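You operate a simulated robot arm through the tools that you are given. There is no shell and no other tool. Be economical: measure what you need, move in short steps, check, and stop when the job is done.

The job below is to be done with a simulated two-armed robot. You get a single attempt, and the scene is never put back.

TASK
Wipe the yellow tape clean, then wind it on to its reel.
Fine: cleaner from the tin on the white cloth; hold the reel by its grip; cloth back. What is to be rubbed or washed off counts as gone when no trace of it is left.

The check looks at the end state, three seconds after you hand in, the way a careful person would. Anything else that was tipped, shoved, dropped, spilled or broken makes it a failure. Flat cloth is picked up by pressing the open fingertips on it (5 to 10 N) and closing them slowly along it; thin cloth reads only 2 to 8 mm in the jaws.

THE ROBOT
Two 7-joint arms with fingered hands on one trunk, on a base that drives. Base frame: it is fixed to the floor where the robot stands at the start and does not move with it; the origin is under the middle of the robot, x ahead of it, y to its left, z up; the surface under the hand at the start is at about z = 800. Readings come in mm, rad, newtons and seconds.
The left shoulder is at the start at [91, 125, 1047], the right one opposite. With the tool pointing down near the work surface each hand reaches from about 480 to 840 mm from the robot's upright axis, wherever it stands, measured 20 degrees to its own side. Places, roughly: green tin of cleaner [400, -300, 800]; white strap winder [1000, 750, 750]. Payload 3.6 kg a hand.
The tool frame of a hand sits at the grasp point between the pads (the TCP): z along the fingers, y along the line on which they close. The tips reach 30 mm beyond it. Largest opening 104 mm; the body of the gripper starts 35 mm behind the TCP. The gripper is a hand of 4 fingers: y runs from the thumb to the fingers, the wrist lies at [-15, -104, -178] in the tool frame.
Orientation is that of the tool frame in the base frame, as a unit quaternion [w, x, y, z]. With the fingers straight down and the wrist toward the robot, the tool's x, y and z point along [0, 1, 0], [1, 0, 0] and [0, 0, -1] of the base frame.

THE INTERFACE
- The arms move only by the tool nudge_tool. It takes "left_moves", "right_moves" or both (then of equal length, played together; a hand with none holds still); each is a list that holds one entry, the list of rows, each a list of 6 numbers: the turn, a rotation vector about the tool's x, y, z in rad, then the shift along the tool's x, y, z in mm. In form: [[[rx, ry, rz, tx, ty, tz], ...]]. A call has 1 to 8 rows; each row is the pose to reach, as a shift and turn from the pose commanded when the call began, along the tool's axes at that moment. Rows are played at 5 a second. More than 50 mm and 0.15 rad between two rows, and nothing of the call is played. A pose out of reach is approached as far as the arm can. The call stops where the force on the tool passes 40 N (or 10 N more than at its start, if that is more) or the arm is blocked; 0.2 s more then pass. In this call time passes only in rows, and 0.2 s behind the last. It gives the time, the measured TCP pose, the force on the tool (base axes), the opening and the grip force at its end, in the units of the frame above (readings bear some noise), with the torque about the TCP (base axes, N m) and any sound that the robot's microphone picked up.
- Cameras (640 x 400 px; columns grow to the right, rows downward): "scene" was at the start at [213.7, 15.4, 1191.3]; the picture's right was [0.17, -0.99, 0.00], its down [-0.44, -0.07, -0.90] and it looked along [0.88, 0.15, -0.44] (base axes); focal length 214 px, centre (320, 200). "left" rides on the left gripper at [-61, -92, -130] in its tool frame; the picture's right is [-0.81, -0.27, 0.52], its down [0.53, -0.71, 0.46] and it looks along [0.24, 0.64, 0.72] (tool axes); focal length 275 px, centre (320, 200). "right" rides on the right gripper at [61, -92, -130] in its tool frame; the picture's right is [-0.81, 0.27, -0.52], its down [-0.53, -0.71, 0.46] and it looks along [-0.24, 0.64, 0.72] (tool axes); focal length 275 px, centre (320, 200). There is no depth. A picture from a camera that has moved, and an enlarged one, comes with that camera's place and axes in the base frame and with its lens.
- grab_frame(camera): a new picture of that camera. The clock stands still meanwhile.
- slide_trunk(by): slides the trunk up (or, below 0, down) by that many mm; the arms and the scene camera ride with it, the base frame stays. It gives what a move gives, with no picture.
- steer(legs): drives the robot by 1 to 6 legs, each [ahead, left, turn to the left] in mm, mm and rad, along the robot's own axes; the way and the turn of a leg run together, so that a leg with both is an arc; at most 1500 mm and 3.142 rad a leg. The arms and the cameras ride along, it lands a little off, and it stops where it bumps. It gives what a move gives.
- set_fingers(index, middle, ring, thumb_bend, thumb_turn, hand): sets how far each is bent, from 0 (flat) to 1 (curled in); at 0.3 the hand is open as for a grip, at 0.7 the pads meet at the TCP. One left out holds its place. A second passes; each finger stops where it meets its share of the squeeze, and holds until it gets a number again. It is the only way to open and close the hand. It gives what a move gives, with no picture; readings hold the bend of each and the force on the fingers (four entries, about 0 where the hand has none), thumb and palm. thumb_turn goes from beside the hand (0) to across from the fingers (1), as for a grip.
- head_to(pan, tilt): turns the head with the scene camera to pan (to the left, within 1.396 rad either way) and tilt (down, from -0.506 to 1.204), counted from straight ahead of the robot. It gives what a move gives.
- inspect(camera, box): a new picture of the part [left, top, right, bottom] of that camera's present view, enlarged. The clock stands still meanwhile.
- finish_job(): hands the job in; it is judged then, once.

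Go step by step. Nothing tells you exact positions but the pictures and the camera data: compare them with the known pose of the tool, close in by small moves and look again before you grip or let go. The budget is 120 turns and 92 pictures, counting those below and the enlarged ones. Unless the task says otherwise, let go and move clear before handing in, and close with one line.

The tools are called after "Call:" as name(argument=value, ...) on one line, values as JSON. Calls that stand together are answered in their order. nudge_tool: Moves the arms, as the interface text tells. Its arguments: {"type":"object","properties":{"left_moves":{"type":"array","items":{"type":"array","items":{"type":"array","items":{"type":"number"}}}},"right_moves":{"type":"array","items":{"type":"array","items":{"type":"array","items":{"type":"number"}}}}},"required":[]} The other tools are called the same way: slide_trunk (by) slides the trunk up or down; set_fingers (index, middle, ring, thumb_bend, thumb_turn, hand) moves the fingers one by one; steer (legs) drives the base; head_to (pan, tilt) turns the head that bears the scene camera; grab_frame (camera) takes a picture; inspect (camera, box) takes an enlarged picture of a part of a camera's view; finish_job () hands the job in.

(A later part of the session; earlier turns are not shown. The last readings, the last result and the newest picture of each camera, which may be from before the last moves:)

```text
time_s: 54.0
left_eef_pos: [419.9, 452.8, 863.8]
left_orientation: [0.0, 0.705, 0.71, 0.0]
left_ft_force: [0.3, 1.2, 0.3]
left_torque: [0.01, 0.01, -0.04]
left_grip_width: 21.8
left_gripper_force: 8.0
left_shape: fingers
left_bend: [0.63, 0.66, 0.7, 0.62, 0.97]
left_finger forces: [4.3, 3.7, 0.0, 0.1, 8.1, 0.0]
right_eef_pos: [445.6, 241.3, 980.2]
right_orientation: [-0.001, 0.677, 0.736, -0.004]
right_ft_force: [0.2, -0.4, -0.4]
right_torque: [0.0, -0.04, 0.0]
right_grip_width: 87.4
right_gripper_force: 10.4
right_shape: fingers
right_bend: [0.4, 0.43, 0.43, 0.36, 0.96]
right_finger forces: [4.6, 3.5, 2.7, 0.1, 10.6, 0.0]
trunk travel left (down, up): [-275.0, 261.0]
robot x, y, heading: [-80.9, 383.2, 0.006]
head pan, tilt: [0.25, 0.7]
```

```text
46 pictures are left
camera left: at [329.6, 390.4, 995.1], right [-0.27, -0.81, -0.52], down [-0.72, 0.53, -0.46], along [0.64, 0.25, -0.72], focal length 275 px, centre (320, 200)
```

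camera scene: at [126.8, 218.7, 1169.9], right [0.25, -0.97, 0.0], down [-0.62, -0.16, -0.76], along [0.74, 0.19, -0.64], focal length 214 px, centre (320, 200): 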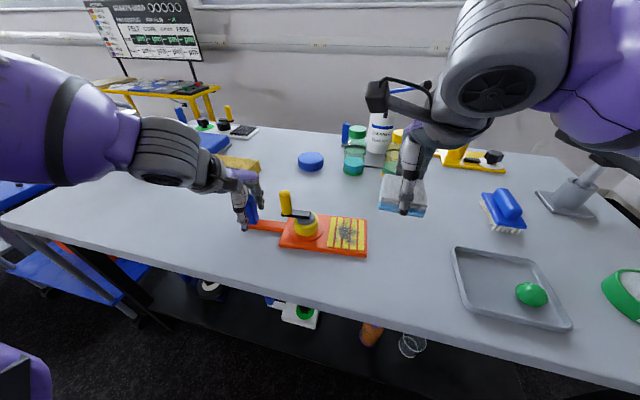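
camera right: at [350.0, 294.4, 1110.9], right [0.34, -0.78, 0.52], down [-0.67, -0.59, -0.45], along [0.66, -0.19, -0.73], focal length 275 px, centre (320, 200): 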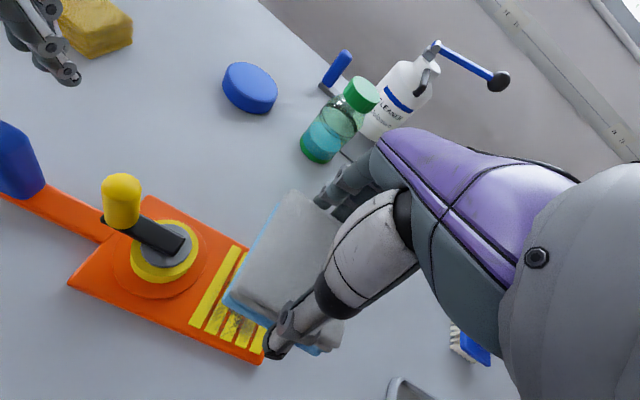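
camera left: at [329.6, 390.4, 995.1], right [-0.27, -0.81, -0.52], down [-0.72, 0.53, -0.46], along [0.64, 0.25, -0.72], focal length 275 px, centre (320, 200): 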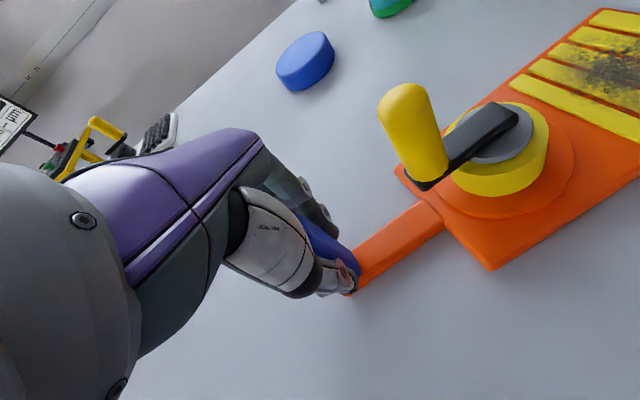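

The grip is held at 22 mm and 8 N. Next I'll lower the wet cloth on to the tape.

Call:
nudge_tool(right_moves=[[[0, 0, 0, 0, 0, 45], [0, 0, 0, 0, 0, 85], [0, 0, 0, 0, 0, 105], [0, 0, 0, 0, 0, 112]]])

Call:
nudge_tool(right_moves=[[[0, 0, 0, 0, 0, 3], [0, 0, 0, 0, 0, 6]]])

Call:
inspect(camera="scene", box=[280, 150, 480, 290])

```text
time_s: 55.0
left_eef_pos: [421.2, 452.9, 862.9]
left_orientation: [0.0, 0.705, 0.709, 0.0]
left_ft_force: [0.5, 1.1, 0.0]
left_torque: [0.01, 0.04, -0.06]
left_grip_width: 21.7
left_gripper_force: 7.8
left_shape: fingers
left_bend: [0.63, 0.66, 0.7, 0.62, 0.97]
left_finger forces: [4.3, 3.8, 0.0, 0.1, 8.1, 0.1]
right_eef_pos: [444.5, 240.8, 867.8]
right_orientation: [0.0, 0.678, 0.735, -0.004]
right_ft_force: [0.0, 0.7, 0.0]
right_torque: [-0.03, -0.01, 0.01]
right_grip_width: 87.5
right_gripper_force: 9.9
right_shape: fingers
right_bend: [0.4, 0.43, 0.43, 0.36, 0.96]
right_finger forces: [4.3, 3.4, 2.4, 0.0, 10.2, 0.0]
trunk travel left (down, up): [-275.0, 261.0]
robot x, y, heading: [-81.8, 383.5, 0.007]
head pan, tilt: [0.25, 0.7]
```

```text
time_s: 55.6
left_eef_pos: [420.3, 451.9, 864.2]
left_orientation: [0.0, 0.705, 0.71, 0.0]
left_ft_force: [-0.2, 0.6, 0.4]
left_torque: [0.02, 0.08, -0.03]
left_grip_width: 21.4
left_gripper_force: 8.0
left_shape: fingers
left_bend: [0.63, 0.66, 0.7, 0.62, 0.97]
left_finger forces: [4.3, 3.6, 0.0, 0.1, 8.1, 0.0]
right_eef_pos: [443.7, 239.6, 862.2]
right_orientation: [0.0, 0.677, 0.736, -0.003]
right_ft_force: [0.5, 0.4, -0.2]
right_torque: [0.02, 0.0, -0.02]
right_grip_width: 87.9
right_gripper_force: 9.8
right_shape: fingers
right_bend: [0.4, 0.43, 0.43, 0.36, 0.96]
right_finger forces: [4.3, 3.4, 2.3, 0.1, 10.2, 0.0]
trunk travel left (down, up): [-275.0, 261.0]
robot x, y, heading: [-76.2, 387.8, 0.008]
head pan, tilt: [0.25, 0.7]
```

```text
2.86 times, centred on (380, 220) of scene
camera zoom: at [126.1, 407.1, 1169.8], right [0.25, -0.97, 0.0], down [-0.62, -0.16, -0.76], along [0.74, 0.19, -0.64], focal length 613 px, centre (149, 143)
```

zoom: 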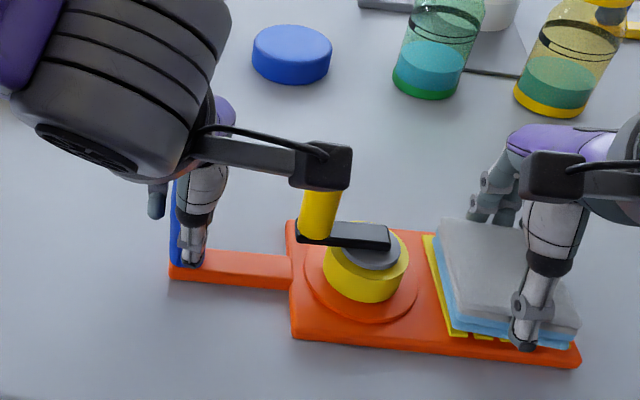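

Nearly touching. I'll lower to light pressure and begin strokes along the strips.

Call:
nudge_tool(right_moves=[[[0, 0, 0, 0, 0, 2], [0, 0, 0, 0, 0, 4]]])

```text
time_s: 56.2
left_eef_pos: [420.3, 452.1, 864.3]
left_orientation: [0.0, 0.705, 0.709, 0.0]
left_ft_force: [0.5, -0.4, -0.3]
left_torque: [0.0, 0.05, -0.06]
left_grip_width: 21.7
left_gripper_force: 7.9
left_shape: fingers
left_bend: [0.63, 0.66, 0.7, 0.62, 0.97]
left_finger forces: [4.4, 3.6, 0.0, 0.0, 7.8, 0.1]
right_eef_pos: [443.3, 240.6, 858.7]
right_orientation: [0.001, 0.677, 0.736, -0.003]
right_ft_force: [-0.9, -1.3, 7.8]
right_torque: [-0.09, -0.32, 0.03]
right_grip_width: 87.6
right_gripper_force: 11.1
right_shape: fingers
right_bend: [0.4, 0.43, 0.43, 0.35, 0.96]
right_finger forces: [4.6, 3.3, 3.0, 0.0, 11.6, 0.0]
trunk travel left (down, up): [-275.0, 261.0]
robot x, y, heading: [-79.4, 382.3, 0.007]
head pan, tilt: [0.25, 0.7]
```

Contact is 8 N. Strokes now.

Call:
nudge_tool(right_moves=[[[0, 0, 0, 0, 15, 0], [0, 0, 0, 5, 0, 0], [0, 0, 0, 5, -18, 0], [0, 0, 0, 5, 0, 0], [0, 0, 0, -4, 18, 0], [0, 0, 0, -10, 0, 0], [0, 0, 0, -10, -18, 0], [0, 0, 0, 0, 0, 0]]])

Call:
nudge_tool(right_moves=[[[0, 0, 0, 0, 15, 0.5], [0, 0, 0, 6, 0, 0.5], [0, 0, 0, 6, -18, 0.5], [0, 0, 0, 6, 0, 0.5], [0, 0, 0, -4, 18, 0.5], [0, 0, 0, -12, 0, 0.5], [0, 0, 0, -12, -18, 0.5], [0, 0, 0, 0, 0, 0]]])

Call:
nudge_tool(right_moves=[[[0, 0, 0, 0, 0, -30], [0, 0, 0, -40, 0, -60], [0, 0, 0, -80, 0, -70], [0, 0, 0, -110, 0, -70]]])

Call:
inspect(camera="scene", box=[280, 150, 480, 290])

```text
time_s: 58.0
left_eef_pos: [419.8, 452.5, 864.0]
left_orientation: [-0.001, 0.705, 0.71, 0.001]
left_ft_force: [-0.5, 0.8, -0.4]
left_torque: [-0.02, 0.05, -0.04]
left_grip_width: 22.2
left_gripper_force: 8.0
left_shape: fingers
left_bend: [0.63, 0.67, 0.7, 0.62, 0.96]
left_finger forces: [4.9, 3.0, 0.0, 0.0, 7.9, 0.1]
right_eef_pos: [445.1, 241.3, 855.0]
right_orientation: [0.001, 0.678, 0.735, -0.003]
right_ft_force: [-0.2, -0.1, 3.8]
right_torque: [-0.02, -0.14, -0.02]
right_grip_width: 88.0
right_gripper_force: 10.7
right_shape: fingers
right_bend: [0.41, 0.43, 0.43, 0.35, 0.96]
right_finger forces: [5.0, 3.1, 2.5, 0.0, 10.4, 0.0]
trunk travel left (down, up): [-275.0, 261.0]
robot x, y, heading: [-78.1, 384.5, 0.007]
head pan, tilt: [0.25, 0.7]
```

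```text
time_s: 59.8
left_eef_pos: [421.0, 453.9, 864.0]
left_orientation: [0.0, 0.705, 0.709, 0.0]
left_ft_force: [0.1, 0.6, -0.5]
left_torque: [0.0, 0.03, 0.01]
left_grip_width: 21.9
left_gripper_force: 7.4
left_shape: fingers
left_bend: [0.63, 0.67, 0.7, 0.62, 0.96]
left_finger forces: [4.9, 3.3, 0.0, 0.0, 8.0, 0.0]
right_eef_pos: [444.7, 239.1, 857.3]
right_orientation: [0.0, 0.678, 0.735, -0.003]
right_ft_force: [0.2, -0.3, -1.0]
right_torque: [-0.02, 0.01, 0.0]
right_grip_width: 87.9
right_gripper_force: 10.1
right_shape: fingers
right_bend: [0.41, 0.43, 0.43, 0.35, 0.96]
right_finger forces: [4.8, 3.0, 2.7, 0.1, 10.3, 0.1]
trunk travel left (down, up): [-275.0, 261.0]
robot x, y, heading: [-78.7, 384.9, 0.007]
head pan, tilt: [0.25, 0.7]
```

```text
time_s: 60.8
left_eef_pos: [421.5, 452.4, 863.8]
left_orientation: [0.0, 0.704, 0.71, 0.0]
left_ft_force: [0.2, -0.9, -0.1]
left_torque: [-0.01, 0.01, -0.01]
left_grip_width: 21.9
left_gripper_force: 7.9
left_shape: fingers
left_bend: [0.63, 0.67, 0.7, 0.62, 0.96]
left_finger forces: [4.8, 3.2, 0.0, 0.0, 8.0, 0.1]
right_eef_pos: [452.4, 128.7, 928.5]
right_orientation: [0.001, 0.677, 0.736, -0.003]
right_ft_force: [0.0, -0.1, -0.1]
right_torque: [0.02, 0.01, 0.02]
right_grip_width: 87.7
right_gripper_force: 9.5
right_shape: fingers
right_bend: [0.41, 0.43, 0.43, 0.35, 0.96]
right_finger forces: [4.6, 2.9, 2.5, 0.0, 10.0, 0.0]
trunk travel left (down, up): [-275.0, 261.0]
robot x, y, heading: [-80.8, 386.5, 0.009]
head pan, tilt: [0.25, 0.7]
```

```text
2.86 times, centred on (380, 220) of scene
camera zoom: at [126.0, 406.7, 1169.9], right [0.25, -0.97, 0.0], down [-0.62, -0.16, -0.77], along [0.74, 0.19, -0.64], focal length 613 px, centre (149, 143)
```

zoom: 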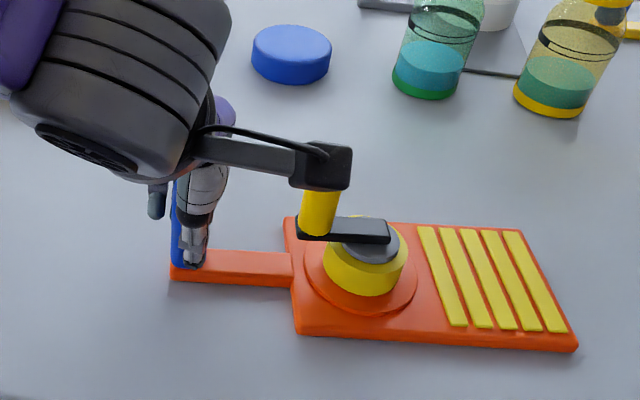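

The tape looks clean. I'll zoom in to check for any faint trace.

Call:
inspect(camera="scene", box=[405, 215, 485, 275])

Call:
grab_frame(camera="right")

```text
6.67 times, centred on (445, 245) of scene
camera zoom: at [126.0, 406.7, 1169.9], right [0.25, -0.97, 0.0], down [-0.62, -0.16, -0.77], along [0.74, 0.19, -0.64], focal length 1430 px, centre (-513, -100)
```

zoom: 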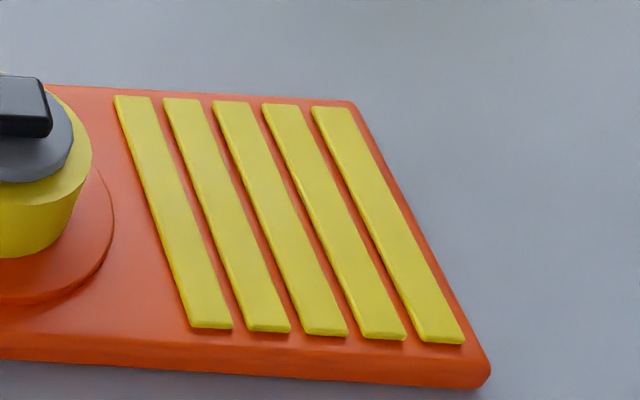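

```text
42 pictures are left
camera right: at [356.3, 181.9, 1059.4], right [0.34, -0.78, 0.52], down [-0.67, -0.59, -0.45], along [0.66, -0.19, -0.73], focal length 275 px, centre (320, 200)
```

right: 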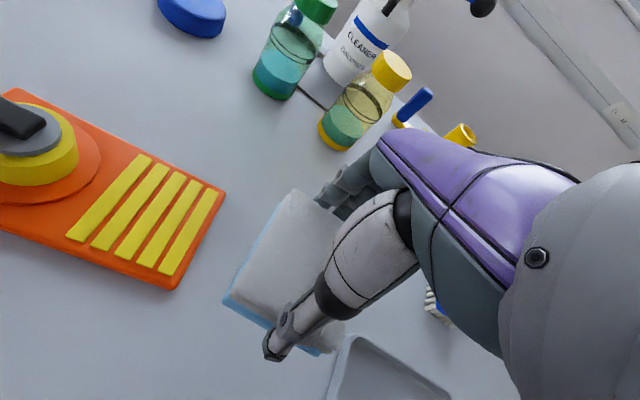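

The tape is spotless. Next I'll take the cloth back to its original place at about [600, 21].

Call:
nudge_tool(right_moves=[[[0, 0, 0.04, -30, 34.5, 0], [0, 0, 0.084, -60, 69, 0], [0, 0, 0.084, -90, 104, 0], [0, 0, 0.084, -119.4, 138.3, 0], [0, 0, 0.084, -119.4, 138.3, 40], [0, 0, 0.084, -119.4, 138.3, 65]]])

Call:
head_to(pan=-0.35, tilt=0.6)

Call:
grab_frame(camera="right")

```text
time_s: 62.2
left_eef_pos: [420.4, 453.2, 863.8]
left_orientation: [0.0, 0.705, 0.71, 0.0]
left_ft_force: [0.1, 0.7, 0.1]
left_torque: [0.0, 0.02, -0.02]
left_grip_width: 22.0
left_gripper_force: 7.8
left_shape: fingers
left_bend: [0.63, 0.67, 0.7, 0.62, 0.96]
left_finger forces: [4.8, 3.1, 0.0, 0.0, 8.0, 0.1]
right_eef_pos: [598.8, 22.4, 861.6]
right_orientation: [0.0, 0.708, 0.707, -0.003]
right_ft_force: [-0.4, -0.3, -0.5]
right_torque: [0.05, 0.01, -0.01]
right_grip_width: 87.3
right_gripper_force: 9.9
right_shape: fingers
right_bend: [0.41, 0.43, 0.43, 0.35, 0.96]
right_finger forces: [4.4, 2.9, 2.5, 0.1, 9.7, 0.0]
trunk travel left (down, up): [-275.0, 261.0]
robot x, y, heading: [-76.0, 383.9, 0.008]
head pan, tilt: [0.25, 0.7]
```

```text
time_s: 63.2
left_eef_pos: [421.2, 453.0, 864.6]
left_orientation: [0.0, 0.705, 0.709, 0.0]
left_ft_force: [0.6, -0.3, 0.2]
left_torque: [-0.01, 0.05, -0.03]
left_grip_width: 22.0
left_gripper_force: 8.1
left_shape: fingers
left_bend: [0.63, 0.67, 0.7, 0.62, 0.96]
left_finger forces: [5.0, 3.1, 0.0, 0.1, 8.0, 0.1]
right_eef_pos: [599.8, 22.4, 863.8]
right_orientation: [0.001, 0.707, 0.707, -0.003]
right_ft_force: [0.4, -0.4, -1.0]
right_torque: [0.01, 0.03, 0.0]
right_grip_width: 87.5
right_gripper_force: 9.8
right_shape: fingers
right_bend: [0.41, 0.43, 0.43, 0.35, 0.96]
right_finger forces: [4.5, 2.9, 2.5, 0.1, 9.7, 0.1]
trunk travel left (down, up): [-275.0, 261.0]
robot x, y, heading: [-78.1, 382.3, 0.004]
head pan, tilt: [-0.351, 0.6]
```

```text
41 pictures are left
camera right: at [508.9, 83.6, 994.4], right [0.28, -0.81, 0.52], down [-0.72, -0.53, -0.45], along [0.64, -0.25, -0.73], focal length 275 px, centre (320, 200)
```

right: 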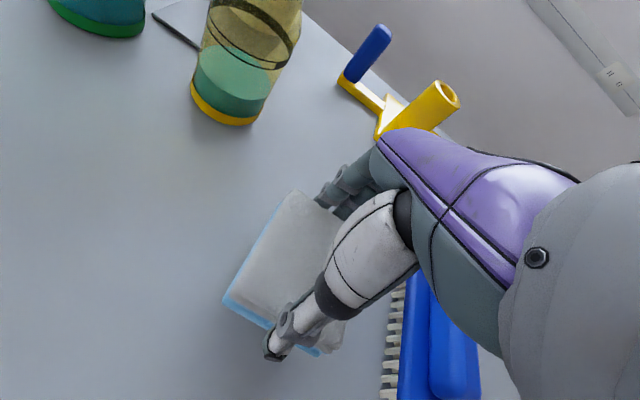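

The cloth is over its old place. I'll set it down gently and release.

Call:
nudge_tool(right_moves=[[[0, 0, 0, 0, 0, 8], [0, 0, 0, 0, 0, 13], [0, 0, 0, 0, 0, 16]]])

Call:
set_fingers(hand="right", index=0.2, middle=0.2, ring=0.2, thumb_bend=0.2)

Call:
nudge_tool(right_moves=[[[0, 0, 0, 0, 0, -20], [0, 0, 0, 0, 0, -60], [0, 0, 0, 0, 0, -100], [0, 0, 0, 0, 0, -140]]])

Call:
grab_frame(camera="scene")

```text
time_s: 64.0
left_eef_pos: [420.4, 452.8, 863.5]
left_orientation: [-0.001, 0.705, 0.709, 0.0]
left_ft_force: [0.0, 0.4, -0.1]
left_torque: [-0.02, 0.01, 0.01]
left_grip_width: 22.0
left_gripper_force: 8.3
left_shape: fingers
left_bend: [0.63, 0.67, 0.7, 0.62, 0.96]
left_finger forces: [4.8, 3.1, 0.0, 0.0, 7.9, 0.0]
right_eef_pos: [600.1, 22.2, 846.9]
right_orientation: [0.001, 0.707, 0.707, -0.004]
right_ft_force: [-0.2, 0.2, 0.4]
right_torque: [-0.01, 0.02, -0.01]
right_grip_width: 87.7
right_gripper_force: 10.2
right_shape: fingers
right_bend: [0.41, 0.43, 0.43, 0.35, 0.96]
right_finger forces: [4.5, 3.0, 2.5, 0.1, 9.7, 0.0]
trunk travel left (down, up): [-275.0, 261.0]
robot x, y, heading: [-79.3, 387.8, 0.004]
head pan, tilt: [-0.351, 0.6]
```

```text
time_s: 65.0
left_eef_pos: [421.9, 452.8, 864.2]
left_orientation: [0.001, 0.705, 0.709, 0.0]
left_ft_force: [0.7, -0.3, -0.4]
left_torque: [0.04, 0.01, -0.02]
left_grip_width: 21.9
left_gripper_force: 8.0
left_shape: fingers
left_bend: [0.63, 0.67, 0.7, 0.62, 0.96]
left_finger forces: [4.9, 3.2, 0.0, 0.0, 8.0, 0.1]
right_eef_pos: [601.0, 22.0, 847.6]
right_orientation: [0.0, 0.708, 0.707, -0.002]
right_ft_force: [-0.1, -0.4, 0.4]
right_torque: [-0.02, -0.02, -0.02]
right_grip_width: 125.5
right_gripper_force: 0.1
right_shape: fingers
right_bend: [0.2, 0.2, 0.2, 0.2, 0.97]
right_finger forces: [0.1, 0.1, 0.0, 0.0, 0.1, 0.0]
trunk travel left (down, up): [-275.0, 261.0]
robot x, y, heading: [-79.7, 382.2, 0.009]
head pan, tilt: [-0.351, 0.6]
```

```text
time_s: 66.0
left_eef_pos: [420.2, 453.8, 863.9]
left_orientation: [0.0, 0.705, 0.71, 0.0]
left_ft_force: [-0.1, 0.3, -0.4]
left_torque: [0.05, 0.0, 0.03]
left_grip_width: 21.6
left_gripper_force: 7.7
left_shape: fingers
left_bend: [0.63, 0.67, 0.7, 0.62, 0.96]
left_finger forces: [4.8, 3.1, 0.1, 0.0, 8.0, 0.0]
right_eef_pos: [600.8, 24.8, 986.7]
right_orientation: [-0.001, 0.708, 0.707, -0.003]
right_ft_force: [-0.7, 0.2, 0.4]
right_torque: [0.0, -0.01, -0.03]
right_grip_width: 125.4
right_gripper_force: 0.0
right_shape: fingers
right_bend: [0.2, 0.2, 0.2, 0.2, 0.97]
right_finger forces: [0.0, 0.0, 0.0, 0.0, 0.0, 0.0]
trunk travel left (down, up): [-275.0, 261.0]
robot x, y, heading: [-78.8, 383.3, 0.005]
head pan, tilt: [-0.351, 0.6]
```

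```text
40 pictures are left
camera scene: at [126.8, 356.0, 1178.5], right [-0.34, -0.94, 0.0], down [-0.53, 0.19, -0.83], along [0.78, -0.28, -0.56], focal length 214 px, centre (320, 200)
```

scene: 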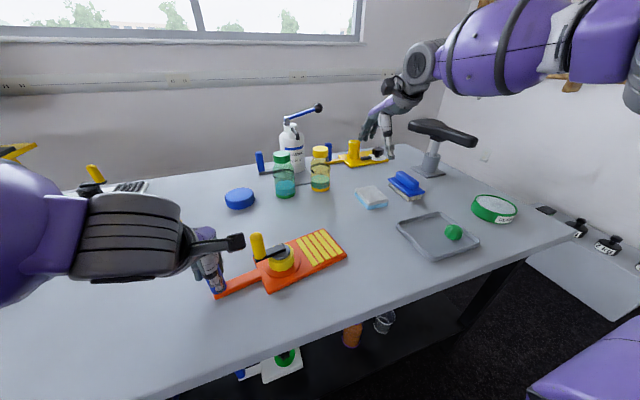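

The cloth is back in its place. Before winding, I'll re-seat the left hand leaning to the left so the right hand has room at the crank.

Call:
set_fingers(hand="left", index=0.3, middle=0.3, ring=0.3, thumb_bend=0.3)

Call:
nudge_tool(left_moves=[[[0, 0, 0, 0, 0, -6], [0, -0.14, 0, 0, 0, -6], [0, -0.28, 0, 0, 0, -6], [0, -0.42, 0, 0, 0, -6], [0, -0.56, 0, 0, 0, -6], [0, -0.6, 0, 0, 0, -4]]])

Call:
head_to(pan=0.1, tilt=0.75)

Call:
grab_frame(camera="scene")

Call:
grab_frame(camera="left")

```text
time_s: 67.0
left_eef_pos: [420.3, 452.8, 864.5]
left_orientation: [0.001, 0.704, 0.71, 0.0]
left_ft_force: [0.1, 0.3, -0.2]
left_torque: [-0.04, 0.03, 0.0]
left_grip_width: 102.6
left_gripper_force: 0.0
left_shape: fingers
left_bend: [0.3, 0.3, 0.3, 0.3, 0.97]
left_finger forces: [0.1, 0.0, 0.1, 0.0, 0.0, 0.1]
right_eef_pos: [601.0, 23.8, 986.5]
right_orientation: [0.0, 0.708, 0.706, -0.003]
right_ft_force: [0.3, -0.2, 0.1]
right_torque: [0.01, 0.0, 0.01]
right_grip_width: 125.6
right_gripper_force: 0.0
right_shape: fingers
right_bend: [0.2, 0.2, 0.2, 0.2, 0.97]
right_finger forces: [0.1, 0.0, 0.1, 0.0, 0.0, 0.0]
trunk travel left (down, up): [-275.0, 261.0]
robot x, y, heading: [-77.0, 382.7, 0.004]
head pan, tilt: [-0.351, 0.6]
```

```text
time_s: 68.4
left_eef_pos: [421.9, 451.6, 868.7]
left_orientation: [0.21, 0.673, 0.677, -0.209]
left_ft_force: [0.1, -0.4, 0.5]
left_torque: [0.0, 0.0, 0.0]
left_grip_width: 102.9
left_gripper_force: 0.1
left_shape: fingers
left_bend: [0.3, 0.3, 0.3, 0.3, 0.97]
left_finger forces: [0.0, 0.0, 0.1, 0.0, 0.0, 0.0]
right_eef_pos: [602.7, 24.7, 986.2]
right_orientation: [0.002, 0.707, 0.707, -0.003]
right_ft_force: [0.2, 0.1, 0.7]
right_torque: [0.02, -0.03, -0.02]
right_grip_width: 125.4
right_gripper_force: 0.1
right_shape: fingers
right_bend: [0.2, 0.2, 0.2, 0.2, 0.97]
right_finger forces: [0.0, 0.0, 0.0, 0.0, 0.1, 0.0]
trunk travel left (down, up): [-275.0, 261.0]
robot x, y, heading: [-78.9, 385.7, 0.008]
head pan, tilt: [-0.351, 0.6]
```

```text
time_s: 69.3
left_eef_pos: [421.0, 451.6, 868.3]
left_orientation: [0.209, 0.673, 0.678, -0.208]
left_ft_force: [-0.6, 0.8, -0.4]
left_torque: [-0.01, 0.0, 0.01]
left_grip_width: 102.8
left_gripper_force: 0.1
left_shape: fingers
left_bend: [0.3, 0.3, 0.3, 0.3, 0.97]
left_finger forces: [0.1, 0.0, 0.0, 0.0, 0.1, 0.0]
right_eef_pos: [601.8, 25.2, 986.8]
right_orientation: [0.0, 0.708, 0.707, -0.003]
right_ft_force: [0.4, -0.1, 0.0]
right_torque: [-0.03, -0.02, -0.01]
right_grip_width: 125.2
right_gripper_force: 0.1
right_shape: fingers
right_bend: [0.2, 0.2, 0.2, 0.2, 0.97]
right_finger forces: [0.0, 0.0, 0.0, 0.1, 0.0, 0.1]
trunk travel left (down, up): [-275.0, 261.0]
robot x, y, heading: [-77.8, 386.0, 0.006]
head pan, tilt: [0.099, 0.75]
```

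```text
39 pictures are left
camera scene: at [126.3, 394.3, 1165.6], right [0.1, -0.99, 0.0], down [-0.68, -0.07, -0.73], along [0.73, 0.08, -0.68], focal length 214 px, centre (320, 200)
```

scene: 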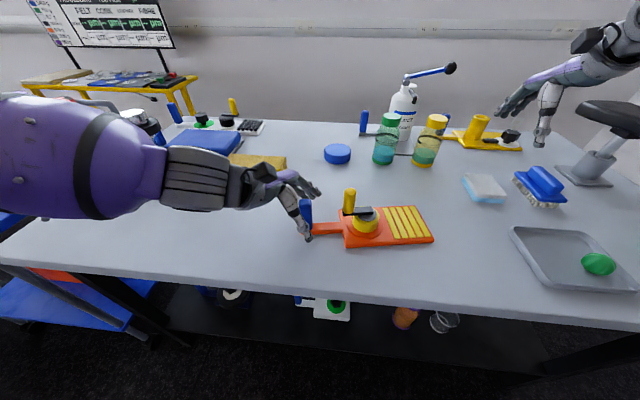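

```text
38 pictures are left
camera left: at [329.7, 473.8, 1011.7], right [-0.27, -0.96, 0.03], down [-0.71, 0.18, -0.68], along [0.65, -0.2, -0.74], focal length 275 px, centre (320, 200)
```

left: 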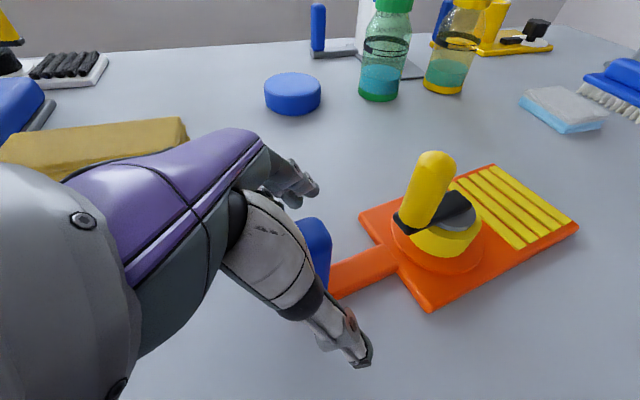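

There is plenty of room now. I'll close the left hand on the grip and re-measure the crank.

Call:
set_fingers(hand="left", index=0.58, middle=0.58, ring=0.58, thumb_bend=0.58)

Call:
set_fingers(hand="left", index=0.74, middle=0.74, ring=0.74, thumb_bend=0.74)

Call:
inspect(camera="scene", box=[285, 165, 445, 265])

```text
time_s: 70.3
left_eef_pos: [421.2, 451.4, 868.5]
left_orientation: [0.209, 0.673, 0.678, -0.207]
left_ft_force: [-0.6, -0.4, 0.1]
left_torque: [-0.01, -0.01, -0.05]
left_grip_width: 34.3
left_gripper_force: 0.0
left_shape: fingers
left_bend: [0.57, 0.57, 0.57, 0.57, 0.97]
left_finger forces: [0.0, 0.0, 0.0, 0.0, 0.0, 0.0]
right_eef_pos: [601.6, 25.6, 986.3]
right_orientation: [0.0, 0.708, 0.706, -0.003]
right_ft_force: [0.0, -0.4, -0.8]
right_torque: [-0.01, 0.0, -0.02]
right_grip_width: 125.3
right_gripper_force: 0.2
right_shape: fingers
right_bend: [0.2, 0.2, 0.2, 0.2, 0.97]
right_finger forces: [0.1, 0.0, 0.0, 0.0, 0.0, 0.0]
trunk travel left (down, up): [-275.0, 261.0]
robot x, y, heading: [-80.0, 383.7, 0.005]
head pan, tilt: [0.099, 0.75]
```

```text
time_s: 71.3
left_eef_pos: [420.4, 452.9, 870.0]
left_orientation: [0.21, 0.674, 0.678, -0.207]
left_ft_force: [0.0, -0.3, 0.2]
left_torque: [0.05, -0.17, -0.05]
left_grip_width: 6.6
left_gripper_force: 14.9
left_shape: fingers
left_bend: [0.74, 0.65, 0.73, 0.66, 0.94]
left_finger forces: [2.5, 9.7, 3.4, 0.1, 15.1, 0.0]
right_eef_pos: [600.9, 25.5, 986.2]
right_orientation: [0.0, 0.708, 0.706, -0.003]
right_ft_force: [-0.2, -0.8, 0.2]
right_torque: [-0.05, 0.0, -0.02]
right_grip_width: 125.3
right_gripper_force: 0.1
right_shape: fingers
right_bend: [0.2, 0.2, 0.2, 0.2, 0.97]
right_finger forces: [0.0, 0.1, 0.0, 0.0, 0.0, 0.0]
trunk travel left (down, up): [-275.0, 261.0]
robot x, y, heading: [-79.4, 384.6, 0.005]
head pan, tilt: [0.099, 0.75]
```

```text
4.00 times, centred on (365, 215) of scene
camera zoom: at [126.2, 394.3, 1165.6], right [0.11, -0.99, 0.0], down [-0.68, -0.07, -0.73], along [0.73, 0.08, -0.68], focal length 858 px, centre (140, 140)
```

zoom: 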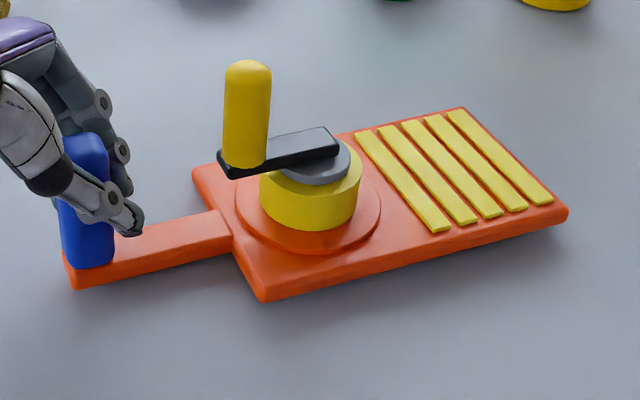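

Closing firmly turned the winder a little about its grip. It's still flat and held. I'll measure the crank again from the left camera.

Call:
grab_frame(camera="left")

```text
36 pictures are left
camera left: at [329.6, 473.8, 1011.8], right [-0.27, -0.96, 0.03], down [-0.71, 0.18, -0.68], along [0.65, -0.2, -0.74], focal length 275 px, centre (320, 200)
```

left: 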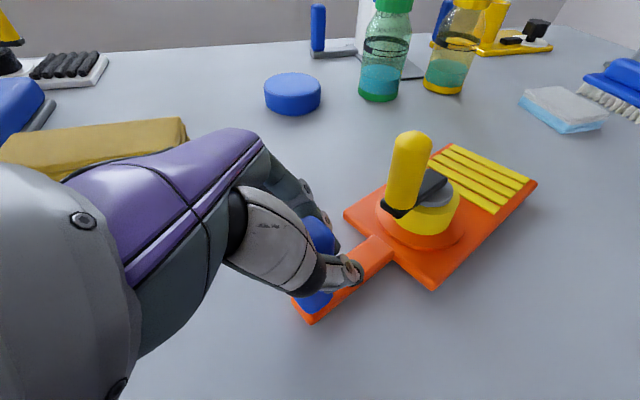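

The knob is at about [451, 376] with its top at z ≈ 912. The pivot is near [461, 336], so the crank radius is about 41 mm. I'll bring the right hand over, turning its wrist away from the left hand.

Call:
nudge_tool(right_moves=[[[0, 0, -0.08, 44, -18, 0], [0, 0, -0.16, 88, -37, 0], [0, 0, -0.24, 132, -56, 0], [0, 0, -0.32, 176, -75, 0], [0, 0, -0.4, 220, -94, 0], [0, 0, -0.48, 264, -113, 0], [0, 0, -0.56, 308, -131, 0], [0, 0, -0.6, 351, -150, 0]]])

Call:
set_fingers(hand="right", index=0.4, middle=0.4, ring=0.4, thumb_bend=0.4)

Call:
grab_frame(camera="right")

```text
time_s: 73.1
left_eef_pos: [422.1, 451.4, 867.7]
left_orientation: [0.21, 0.673, 0.678, -0.208]
left_ft_force: [-0.6, 0.1, 1.8]
left_torque: [0.06, -0.14, -0.03]
left_grip_width: 6.2
left_gripper_force: 15.5
left_shape: fingers
left_bend: [0.74, 0.72, 0.73, 0.66, 0.94]
left_finger forces: [2.6, 9.7, 3.5, 0.0, 15.4, 0.0]
right_eef_pos: [451.6, 374.8, 987.6]
right_orientation: [-0.001, 0.467, 0.884, -0.003]
right_ft_force: [-0.4, -0.3, 1.0]
right_torque: [0.01, -0.02, -0.01]
right_grip_width: 125.6
right_gripper_force: 0.1
right_shape: fingers
right_bend: [0.2, 0.2, 0.2, 0.2, 0.97]
right_finger forces: [0.0, 0.1, 0.0, 0.0, 0.0, 0.0]
trunk travel left (down, up): [-275.0, 261.0]
robot x, y, heading: [-84.5, 382.6, 0.007]
head pan, tilt: [0.099, 0.75]
```

```text
time_s: 74.1
left_eef_pos: [421.5, 451.4, 869.0]
left_orientation: [0.209, 0.673, 0.678, -0.208]
left_ft_force: [0.5, 0.5, 1.7]
left_torque: [0.09, -0.15, -0.06]
left_grip_width: 6.4
left_gripper_force: 14.8
left_shape: fingers
left_bend: [0.74, 0.72, 0.73, 0.66, 0.94]
left_finger forces: [2.7, 9.7, 3.5, 0.0, 15.1, 0.1]
right_eef_pos: [451.1, 375.2, 988.0]
right_orientation: [0.0, 0.468, 0.884, -0.003]
right_ft_force: [0.0, 0.0, 0.3]
right_torque: [0.0, -0.01, 0.0]
right_grip_width: 78.7
right_gripper_force: 0.0
right_shape: fingers
right_bend: [0.4, 0.4, 0.4, 0.4, 0.97]
right_finger forces: [0.1, 0.1, 0.0, 0.0, 0.0, 0.0]
trunk travel left (down, up): [-275.0, 261.0]
robot x, y, heading: [-79.8, 387.1, 0.004]
head pan, tilt: [0.099, 0.75]
```

```text
35 pictures are left
camera right: at [341.5, 373.7, 1119.7], right [0.69, -0.51, 0.52], down [-0.29, -0.84, -0.45], along [0.67, 0.16, -0.73], focal length 275 px, centre (320, 200)
```

right: 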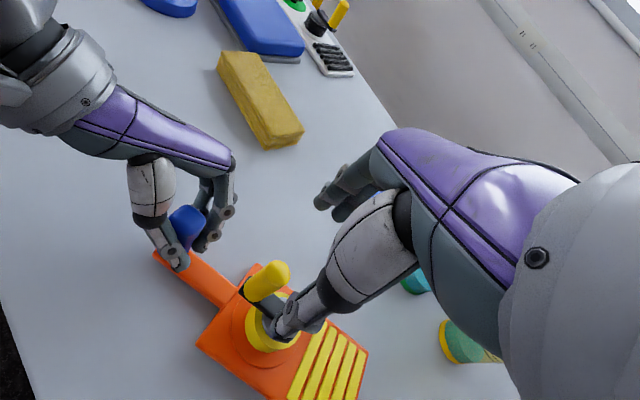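

The knob is right below at about [450, 376]. I'll lower around it.

Call:
nudge_tool(right_moves=[[[0, 0, 0, 0, 0, 40], [0, 0, 0, 0, 0, 70], [0, 0, 0, 0, 0, 88], [0, 0, 0, 0, 0, 93]]])

Call:
grab_frame(camera="right")

Call:
inspect(camera="scene", box=[285, 145, 445, 265])

```text
time_s: 75.1
left_eef_pos: [420.9, 450.3, 868.4]
left_orientation: [0.209, 0.673, 0.678, -0.208]
left_ft_force: [-0.2, 0.3, 1.6]
left_torque: [0.09, -0.14, -0.01]
left_grip_width: 5.9
left_gripper_force: 16.1
left_shape: fingers
left_bend: [0.74, 0.72, 0.73, 0.66, 0.94]
left_finger forces: [2.6, 9.8, 3.3, 0.0, 15.3, 0.1]
right_eef_pos: [451.5, 373.5, 894.8]
right_orientation: [-0.001, 0.467, 0.884, -0.002]
right_ft_force: [0.7, -0.7, -1.0]
right_torque: [0.01, -0.01, -0.02]
right_grip_width: 78.8
right_gripper_force: 0.0
right_shape: fingers
right_bend: [0.4, 0.4, 0.4, 0.4, 0.97]
right_finger forces: [0.0, 0.0, 0.0, 0.0, 0.0, 0.1]
trunk travel left (down, up): [-275.0, 261.0]
robot x, y, heading: [-79.9, 384.1, 0.003]
head pan, tilt: [0.099, 0.75]
```

```text
34 pictures are left
camera right: at [341.2, 372.7, 1025.1], right [0.69, -0.51, 0.52], down [-0.29, -0.84, -0.45], along [0.67, 0.16, -0.73], focal length 275 px, centre (320, 200)
```

right: 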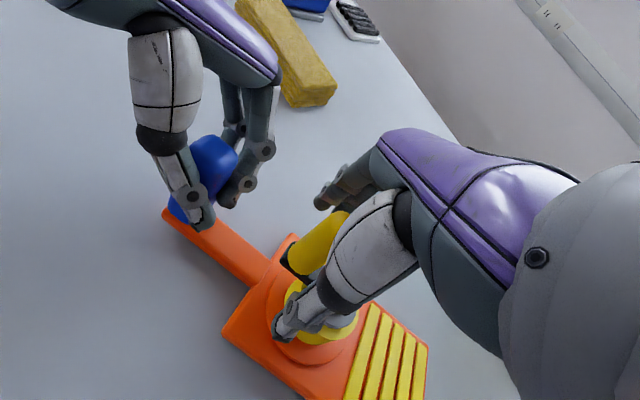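

```text
3.33 times, centred on (365, 205) of scene
camera zoom: at [126.1, 394.3, 1165.6], right [0.11, -0.99, 0.0], down [-0.68, -0.07, -0.73], along [0.73, 0.08, -0.68], focal length 715 px, centre (170, 183)
```

zoom: 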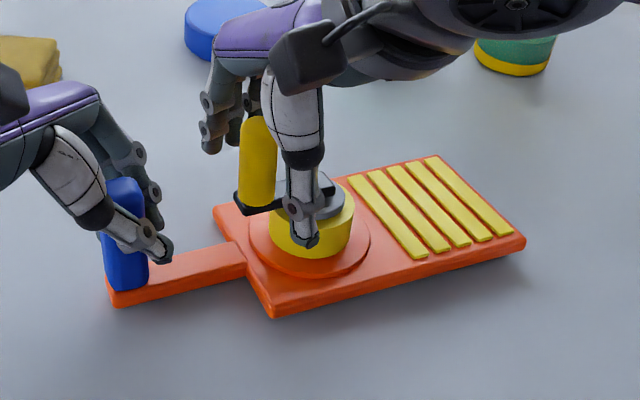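

The knob is between thumb and fingers. Closing gently.

Call:
set_fingers(hand="right", index=0.55, middle=0.55, ring=0.55, thumb_bend=0.55)

Call:
set_fingers(hand="right", index=0.66, middle=0.66, ring=0.66, thumb_bend=0.64)

Call:
inspect(camera="scene", box=[285, 145, 445, 265])

```text
time_s: 76.1
left_eef_pos: [421.5, 452.9, 869.5]
left_orientation: [0.21, 0.673, 0.678, -0.207]
left_ft_force: [-0.8, -0.2, 0.7]
left_torque: [0.07, -0.13, -0.03]
left_grip_width: 6.0
left_gripper_force: 15.4
left_shape: fingers
left_bend: [0.74, 0.72, 0.73, 0.66, 0.94]
left_finger forces: [2.7, 9.8, 3.3, 0.0, 15.1, 0.0]
right_eef_pos: [451.2, 373.1, 895.2]
right_orientation: [0.0, 0.467, 0.884, -0.002]
right_ft_force: [0.2, -0.1, 0.2]
right_torque: [-0.03, -0.03, 0.02]
right_grip_width: 39.3
right_gripper_force: 0.0
right_shape: fingers
right_bend: [0.55, 0.55, 0.55, 0.55, 0.97]
right_finger forces: [0.0, 0.1, 0.1, 0.0, 0.0, 0.0]
trunk travel left (down, up): [-275.0, 261.0]
robot x, y, heading: [-78.8, 387.8, 0.004]
head pan, tilt: [0.099, 0.75]
```

```text
time_s: 77.1
left_eef_pos: [421.6, 452.5, 868.7]
left_orientation: [0.21, 0.673, 0.679, -0.208]
left_ft_force: [0.9, -0.4, 2.4]
left_torque: [0.1, -0.17, -0.04]
left_grip_width: 6.3
left_gripper_force: 15.8
left_shape: fingers
left_bend: [0.74, 0.72, 0.73, 0.66, 0.94]
left_finger forces: [2.7, 9.8, 3.3, 0.0, 15.0, 0.0]
right_eef_pos: [450.1, 373.4, 893.6]
right_orientation: [0.0, 0.467, 0.884, -0.002]
right_ft_force: [-0.5, 0.0, 0.5]
right_torque: [0.0, -0.01, 0.01]
right_grip_width: 19.6
right_gripper_force: 1.8
right_shape: fingers
right_bend: [0.63, 0.66, 0.66, 0.62, 0.97]
right_finger forces: [1.8, 0.1, 0.1, 0.0, 1.8, 0.0]
trunk travel left (down, up): [-275.0, 261.0]
robot x, y, heading: [-82.5, 386.0, 0.005]
head pan, tilt: [0.099, 0.75]
```

```text
3.33 times, centred on (365, 205) of scene
camera zoom: at [126.1, 394.4, 1165.6], right [0.11, -0.99, 0.0], down [-0.68, -0.07, -0.73], along [0.73, 0.08, -0.68], focal length 715 px, centre (170, 183)
```

zoom: 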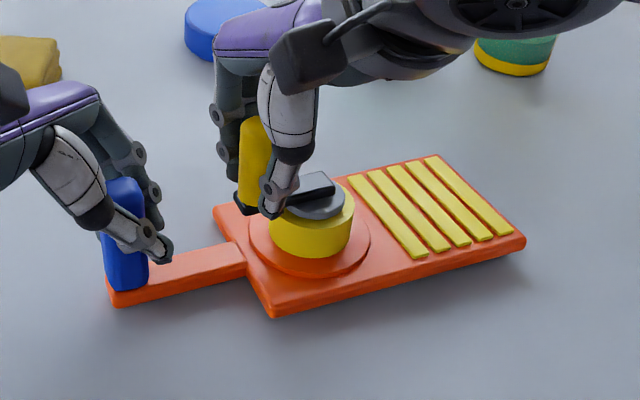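

Only the index and thumb hold the knob, off-centre. I'll open a little, shift 10 mm sideways and close again.

Call:
set_fingers(hand="right", index=0.5, middle=0.5, ring=0.5, thumb_bend=0.5)

Call:
nudge_tool(right_moves=[[[0, 0, 0, 5, 0, 0], [0, 0, 0, 10, 0, 0]]])

Call:
set_fingers(hand="right", index=0.68, middle=0.68, ring=0.68, thumb_bend=0.66)

Call:
inspect(camera="scene", box=[285, 145, 445, 265])

```text
time_s: 78.1
left_eef_pos: [421.0, 452.6, 868.8]
left_orientation: [0.21, 0.673, 0.678, -0.208]
left_ft_force: [0.3, -0.5, 2.0]
left_torque: [0.08, -0.15, -0.02]
left_grip_width: 5.8
left_gripper_force: 15.7
left_shape: fingers
left_bend: [0.74, 0.72, 0.73, 0.66, 0.94]
left_finger forces: [2.6, 9.8, 3.4, 0.1, 15.1, 0.1]
right_eef_pos: [451.0, 373.5, 894.0]
right_orientation: [-0.001, 0.467, 0.884, -0.003]
right_ft_force: [0.6, -0.3, 0.1]
right_torque: [0.02, 0.0, -0.02]
right_grip_width: 51.7
right_gripper_force: 0.0
right_shape: fingers
right_bend: [0.5, 0.5, 0.5, 0.5, 0.97]
right_finger forces: [0.0, 0.0, 0.0, 0.0, 0.0, 0.0]
trunk travel left (down, up): [-275.0, 261.0]
robot x, y, heading: [-79.3, 385.5, 0.008]
head pan, tilt: [0.099, 0.75]
```

```text
time_s: 78.7
left_eef_pos: [421.3, 452.5, 868.9]
left_orientation: [0.209, 0.673, 0.678, -0.208]
left_ft_force: [-0.3, 0.2, 1.6]
left_torque: [0.07, -0.14, -0.01]
left_grip_width: 6.3
left_gripper_force: 15.3
left_shape: fingers
left_bend: [0.74, 0.72, 0.73, 0.66, 0.94]
left_finger forces: [2.6, 9.9, 3.4, 0.0, 15.0, 0.0]
right_eef_pos: [446.6, 381.9, 893.1]
right_orientation: [0.0, 0.467, 0.884, -0.002]
right_ft_force: [-0.6, 0.4, 0.8]
right_torque: [0.01, 0.04, 0.01]
right_grip_width: 51.6
right_gripper_force: 0.0
right_shape: fingers
right_bend: [0.5, 0.5, 0.5, 0.5, 0.97]
right_finger forces: [0.0, 0.1, 0.0, 0.1, 0.1, 0.0]
trunk travel left (down, up): [-275.0, 261.0]
robot x, y, heading: [-79.8, 383.6, 0.007]
head pan, tilt: [0.099, 0.75]
```

```text
time_s: 79.7
left_eef_pos: [421.3, 453.0, 867.8]
left_orientation: [0.21, 0.673, 0.678, -0.208]
left_ft_force: [0.0, 0.4, 0.8]
left_torque: [0.12, -0.18, -0.02]
left_grip_width: 6.3
left_gripper_force: 15.9
left_shape: fingers
left_bend: [0.74, 0.72, 0.73, 0.66, 0.94]
left_finger forces: [2.7, 9.8, 3.6, 0.0, 15.3, 0.0]
right_eef_pos: [445.5, 382.7, 893.6]
right_orientation: [0.0, 0.467, 0.884, -0.002]
right_ft_force: [0.2, 0.5, -0.2]
right_torque: [0.05, -0.01, 0.05]
right_grip_width: 11.6
right_gripper_force: 2.5
right_shape: fingers
right_bend: [0.67, 0.66, 0.68, 0.64, 0.97]
right_finger forces: [0.4, 2.0, 0.0, 0.0, 1.6, 0.0]
trunk travel left (down, up): [-275.0, 261.0]
robot x, y, heading: [-79.1, 383.1, 0.011]
head pan, tilt: [0.099, 0.75]
```

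```text
3.33 times, centred on (365, 205) of scene
camera zoom: at [126.2, 394.4, 1165.6], right [0.11, -0.99, 0.0], down [-0.68, -0.07, -0.73], along [0.73, 0.08, -0.68], focal length 715 px, centre (170, 183)
```

zoom: 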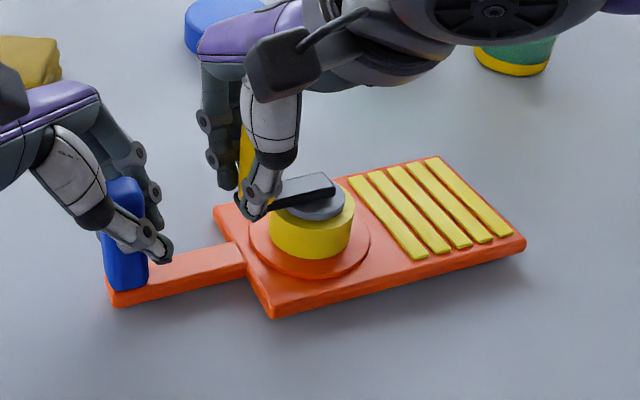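

The knob is now caged by the thumb, index and middle fingers. I'll turn the crank 45° clockwise as a trial and watch the forces and the tape.

Call:
nudge_tool(right_moves=[[[0, 0, 0, -4.7, 9.5, 0], [0, 0, 0, -11.6, 17.5, 0], [0, 0, 0, -20.4, 23.4, 0]]])

Call:
inspect(camera="scene", box=[285, 145, 445, 265])

```text
time_s: 80.5
left_eef_pos: [421.8, 451.3, 869.8]
left_orientation: [0.21, 0.674, 0.678, -0.207]
left_ft_force: [10.3, -7.9, -0.3]
left_torque: [0.27, -0.36, 0.35]
left_grip_width: 3.9
left_gripper_force: 18.8
left_shape: fingers
left_bend: [0.74, 0.63, 0.73, 0.68, 0.92]
left_finger forces: [4.4, 14.1, 2.2, 0.1, 16.0, 0.0]
right_eef_pos: [475.1, 379.1, 895.0]
right_orientation: [0.0, 0.467, 0.884, -0.001]
right_ft_force: [-11.7, 3.8, 13.2]
right_torque: [0.1, 0.63, -0.12]
right_grip_width: 19.5
right_gripper_force: 7.2
right_shape: fingers
right_bend: [0.68, 0.68, 0.68, 0.62, 0.92]
right_finger forces: [0.0, 0.0, 0.2, 0.0, 15.3, 0.0]
trunk travel left (down, up): [-275.0, 261.0]
robot x, y, heading: [-82.6, 381.3, 0.005]
head pan, tilt: [0.099, 0.75]
```

```text
3.33 times, centred on (365, 205) of scene
camera zoom: at [125.1, 393.9, 1165.9], right [0.11, -0.99, 0.0], down [-0.68, -0.07, -0.73], along [0.73, 0.08, -0.68], focal length 715 px, centre (170, 183)
```

zoom: 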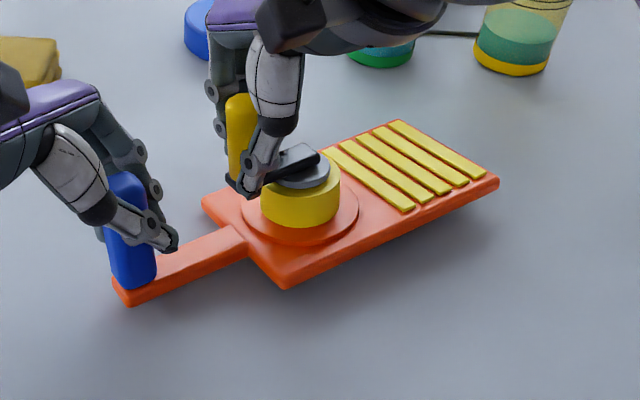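

The whole board swung about the grip instead of the crank turning, so clockwise resists. I'll go back and try counter-clockwise.

Call:
nudge_tool(right_moves=[[[0, 0, 0, 8.8, -5.9, 0], [0, 0, 0, 15.7, -13.9, 0], [0, 0, 0, 20.4, -23.4, 0], [0, 0, 0, 22.4, -33.8, 0], [0, 0, 0, 21.7, -44.3, 0]]])

Call:
inspect(camera="scene", box=[285, 145, 445, 265])

```text
time_s: 81.7
left_eef_pos: [420.9, 450.9, 869.0]
left_orientation: [0.21, 0.674, 0.677, -0.209]
left_ft_force: [-2.7, -0.6, 1.1]
left_torque: [0.13, -0.14, -0.23]
left_grip_width: 5.4
left_gripper_force: 17.4
left_shape: fingers
left_bend: [0.74, 0.72, 0.73, 0.66, 0.95]
left_finger forces: [5.0, 7.8, 7.0, 0.0, 15.2, 0.1]
right_eef_pos: [428.1, 371.9, 892.4]
right_orientation: [-0.001, 0.467, 0.884, -0.003]
right_ft_force: [2.8, 0.3, 0.1]
right_torque: [0.0, -0.03, 0.07]
right_grip_width: 12.7
right_gripper_force: 3.2
right_shape: fingers
right_bend: [0.67, 0.65, 0.68, 0.64, 0.98]
right_finger forces: [1.5, 3.7, 0.0, 0.1, 1.8, 0.0]
trunk travel left (down, up): [-275.0, 261.0]
robot x, y, heading: [-79.5, 382.5, 0.006]
head pan, tilt: [0.099, 0.75]
```

```text
3.33 times, centred on (365, 205) of scene
camera zoom: at [126.1, 394.3, 1165.6], right [0.11, -0.99, 0.0], down [-0.68, -0.07, -0.73], along [0.73, 0.08, -0.68], focal length 715 px, centre (170, 183)
```

zoom: 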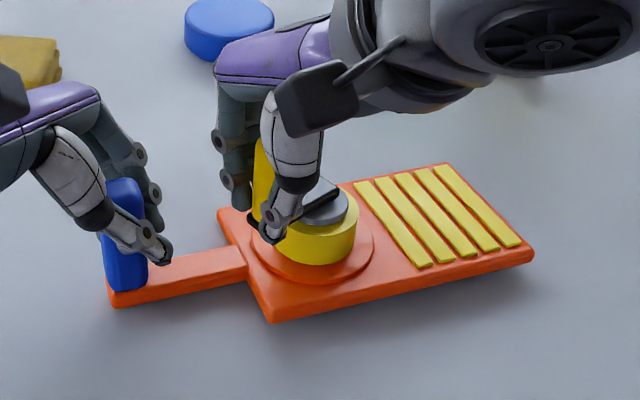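

Counter-clockwise turns freely, at about 3 N, with the board staying put. I'll continue counter-clockwise for 160°.

Call:
nudge_tool(right_moves=[[[0, 0, 0, -5.1, -13.1, 0], [0, 0, 0, -14.4, -23.6, 0], [0, 0, 0, -26.8, -30.4, 0], [0, 0, 0, -40.7, -32.5, 0], [0, 0, 0, -54.5, -29.7, 0], [0, 0, 0, -66.5, -22.4, 0], [0, 0, 0, -75.3, -11.4, 0], [0, 0, 0, -79.7, 2.0, 0]]])

Call:
inspect(camera="scene", box=[285, 145, 445, 265])

```text
time_s: 83.3
left_eef_pos: [421.9, 448.0, 871.4]
left_orientation: [0.212, 0.677, 0.673, -0.21]
left_ft_force: [5.2, -14.2, -1.5]
left_torque: [-0.05, -0.21, -0.1]
left_grip_width: 7.3
left_gripper_force: 17.4
left_shape: fingers
left_bend: [0.73, 0.64, 0.73, 0.66, 0.93]
left_finger forces: [8.9, 7.6, 4.3, 0.0, 13.9, 0.0]
right_eef_pos: [458.1, 312.3, 895.7]
right_orientation: [-0.004, 0.46, 0.888, 0.005]
right_ft_force: [-5.8, 14.7, 2.1]
right_torque: [0.43, 0.25, 0.26]
right_grip_width: 5.4
right_gripper_force: 13.8
right_shape: fingers
right_bend: [0.7, 0.7, 0.59, 0.66, 0.98]
right_finger forces: [4.3, 14.8, 7.1, 0.1, 0.0, 0.0]
trunk travel left (down, up): [-275.0, 261.0]
robot x, y, heading: [-77.9, 383.0, -0.0]
head pan, tilt: [0.099, 0.75]
stopped in row 8 (left hand): the force on the tool passed its limit at 41 N (the readings are from after the stop); the commanded pose is now the measured one
```

```text
3.33 times, centred on (365, 205) of scene
camera zoom: at [126.3, 394.5, 1165.5], right [0.11, -0.99, 0.0], down [-0.68, -0.07, -0.73], along [0.73, 0.08, -0.68], focal length 715 px, centre (170, 183)
```

zoom: 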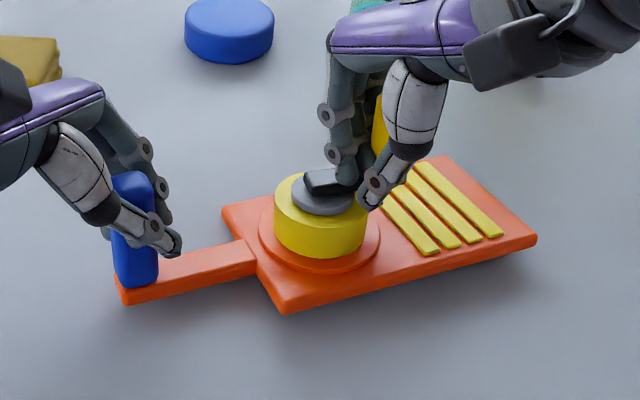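

It's winding: the tape on the board is clearly shorter and the reel is fatter. The board crept a few mm and loaded the grip, so I'll look closely to re-centre the circle.

Call:
grab_frame(camera="right")

Call:
inspect(camera="left", box=[280, 80, 600, 300])

```text
27 pictures are left
camera right: at [348.1, 307.4, 1026.9], right [0.69, -0.51, 0.51], down [-0.28, -0.84, -0.46], along [0.66, 0.18, -0.73], focal length 275 px, centre (320, 200)
```

right: 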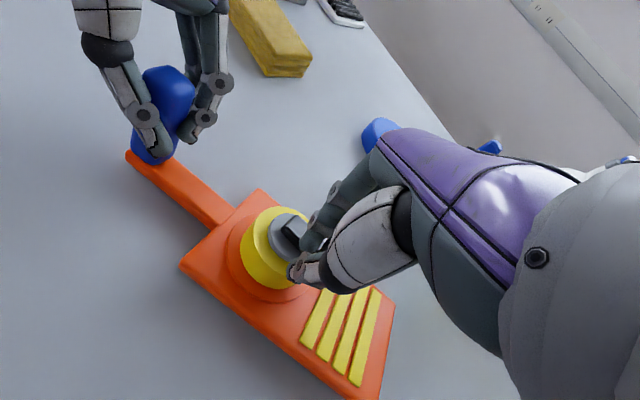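

```text
1.82 times, centred on (440, 190) of left
camera zoom: at [328.9, 472.4, 1013.5], right [-0.28, -0.96, 0.03], down [-0.71, 0.18, -0.68], along [0.65, -0.21, -0.73], focal length 500 px, centre (102, 218)
```

zoom: 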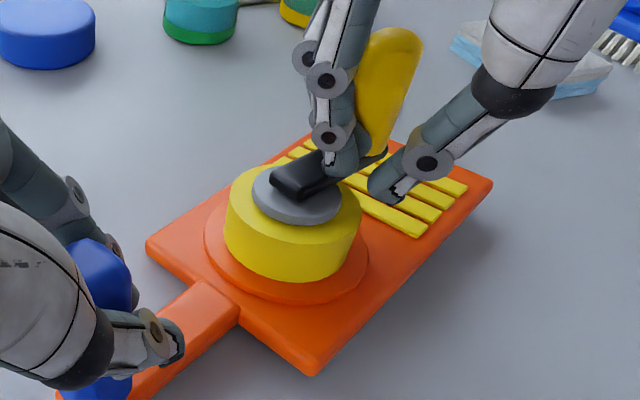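

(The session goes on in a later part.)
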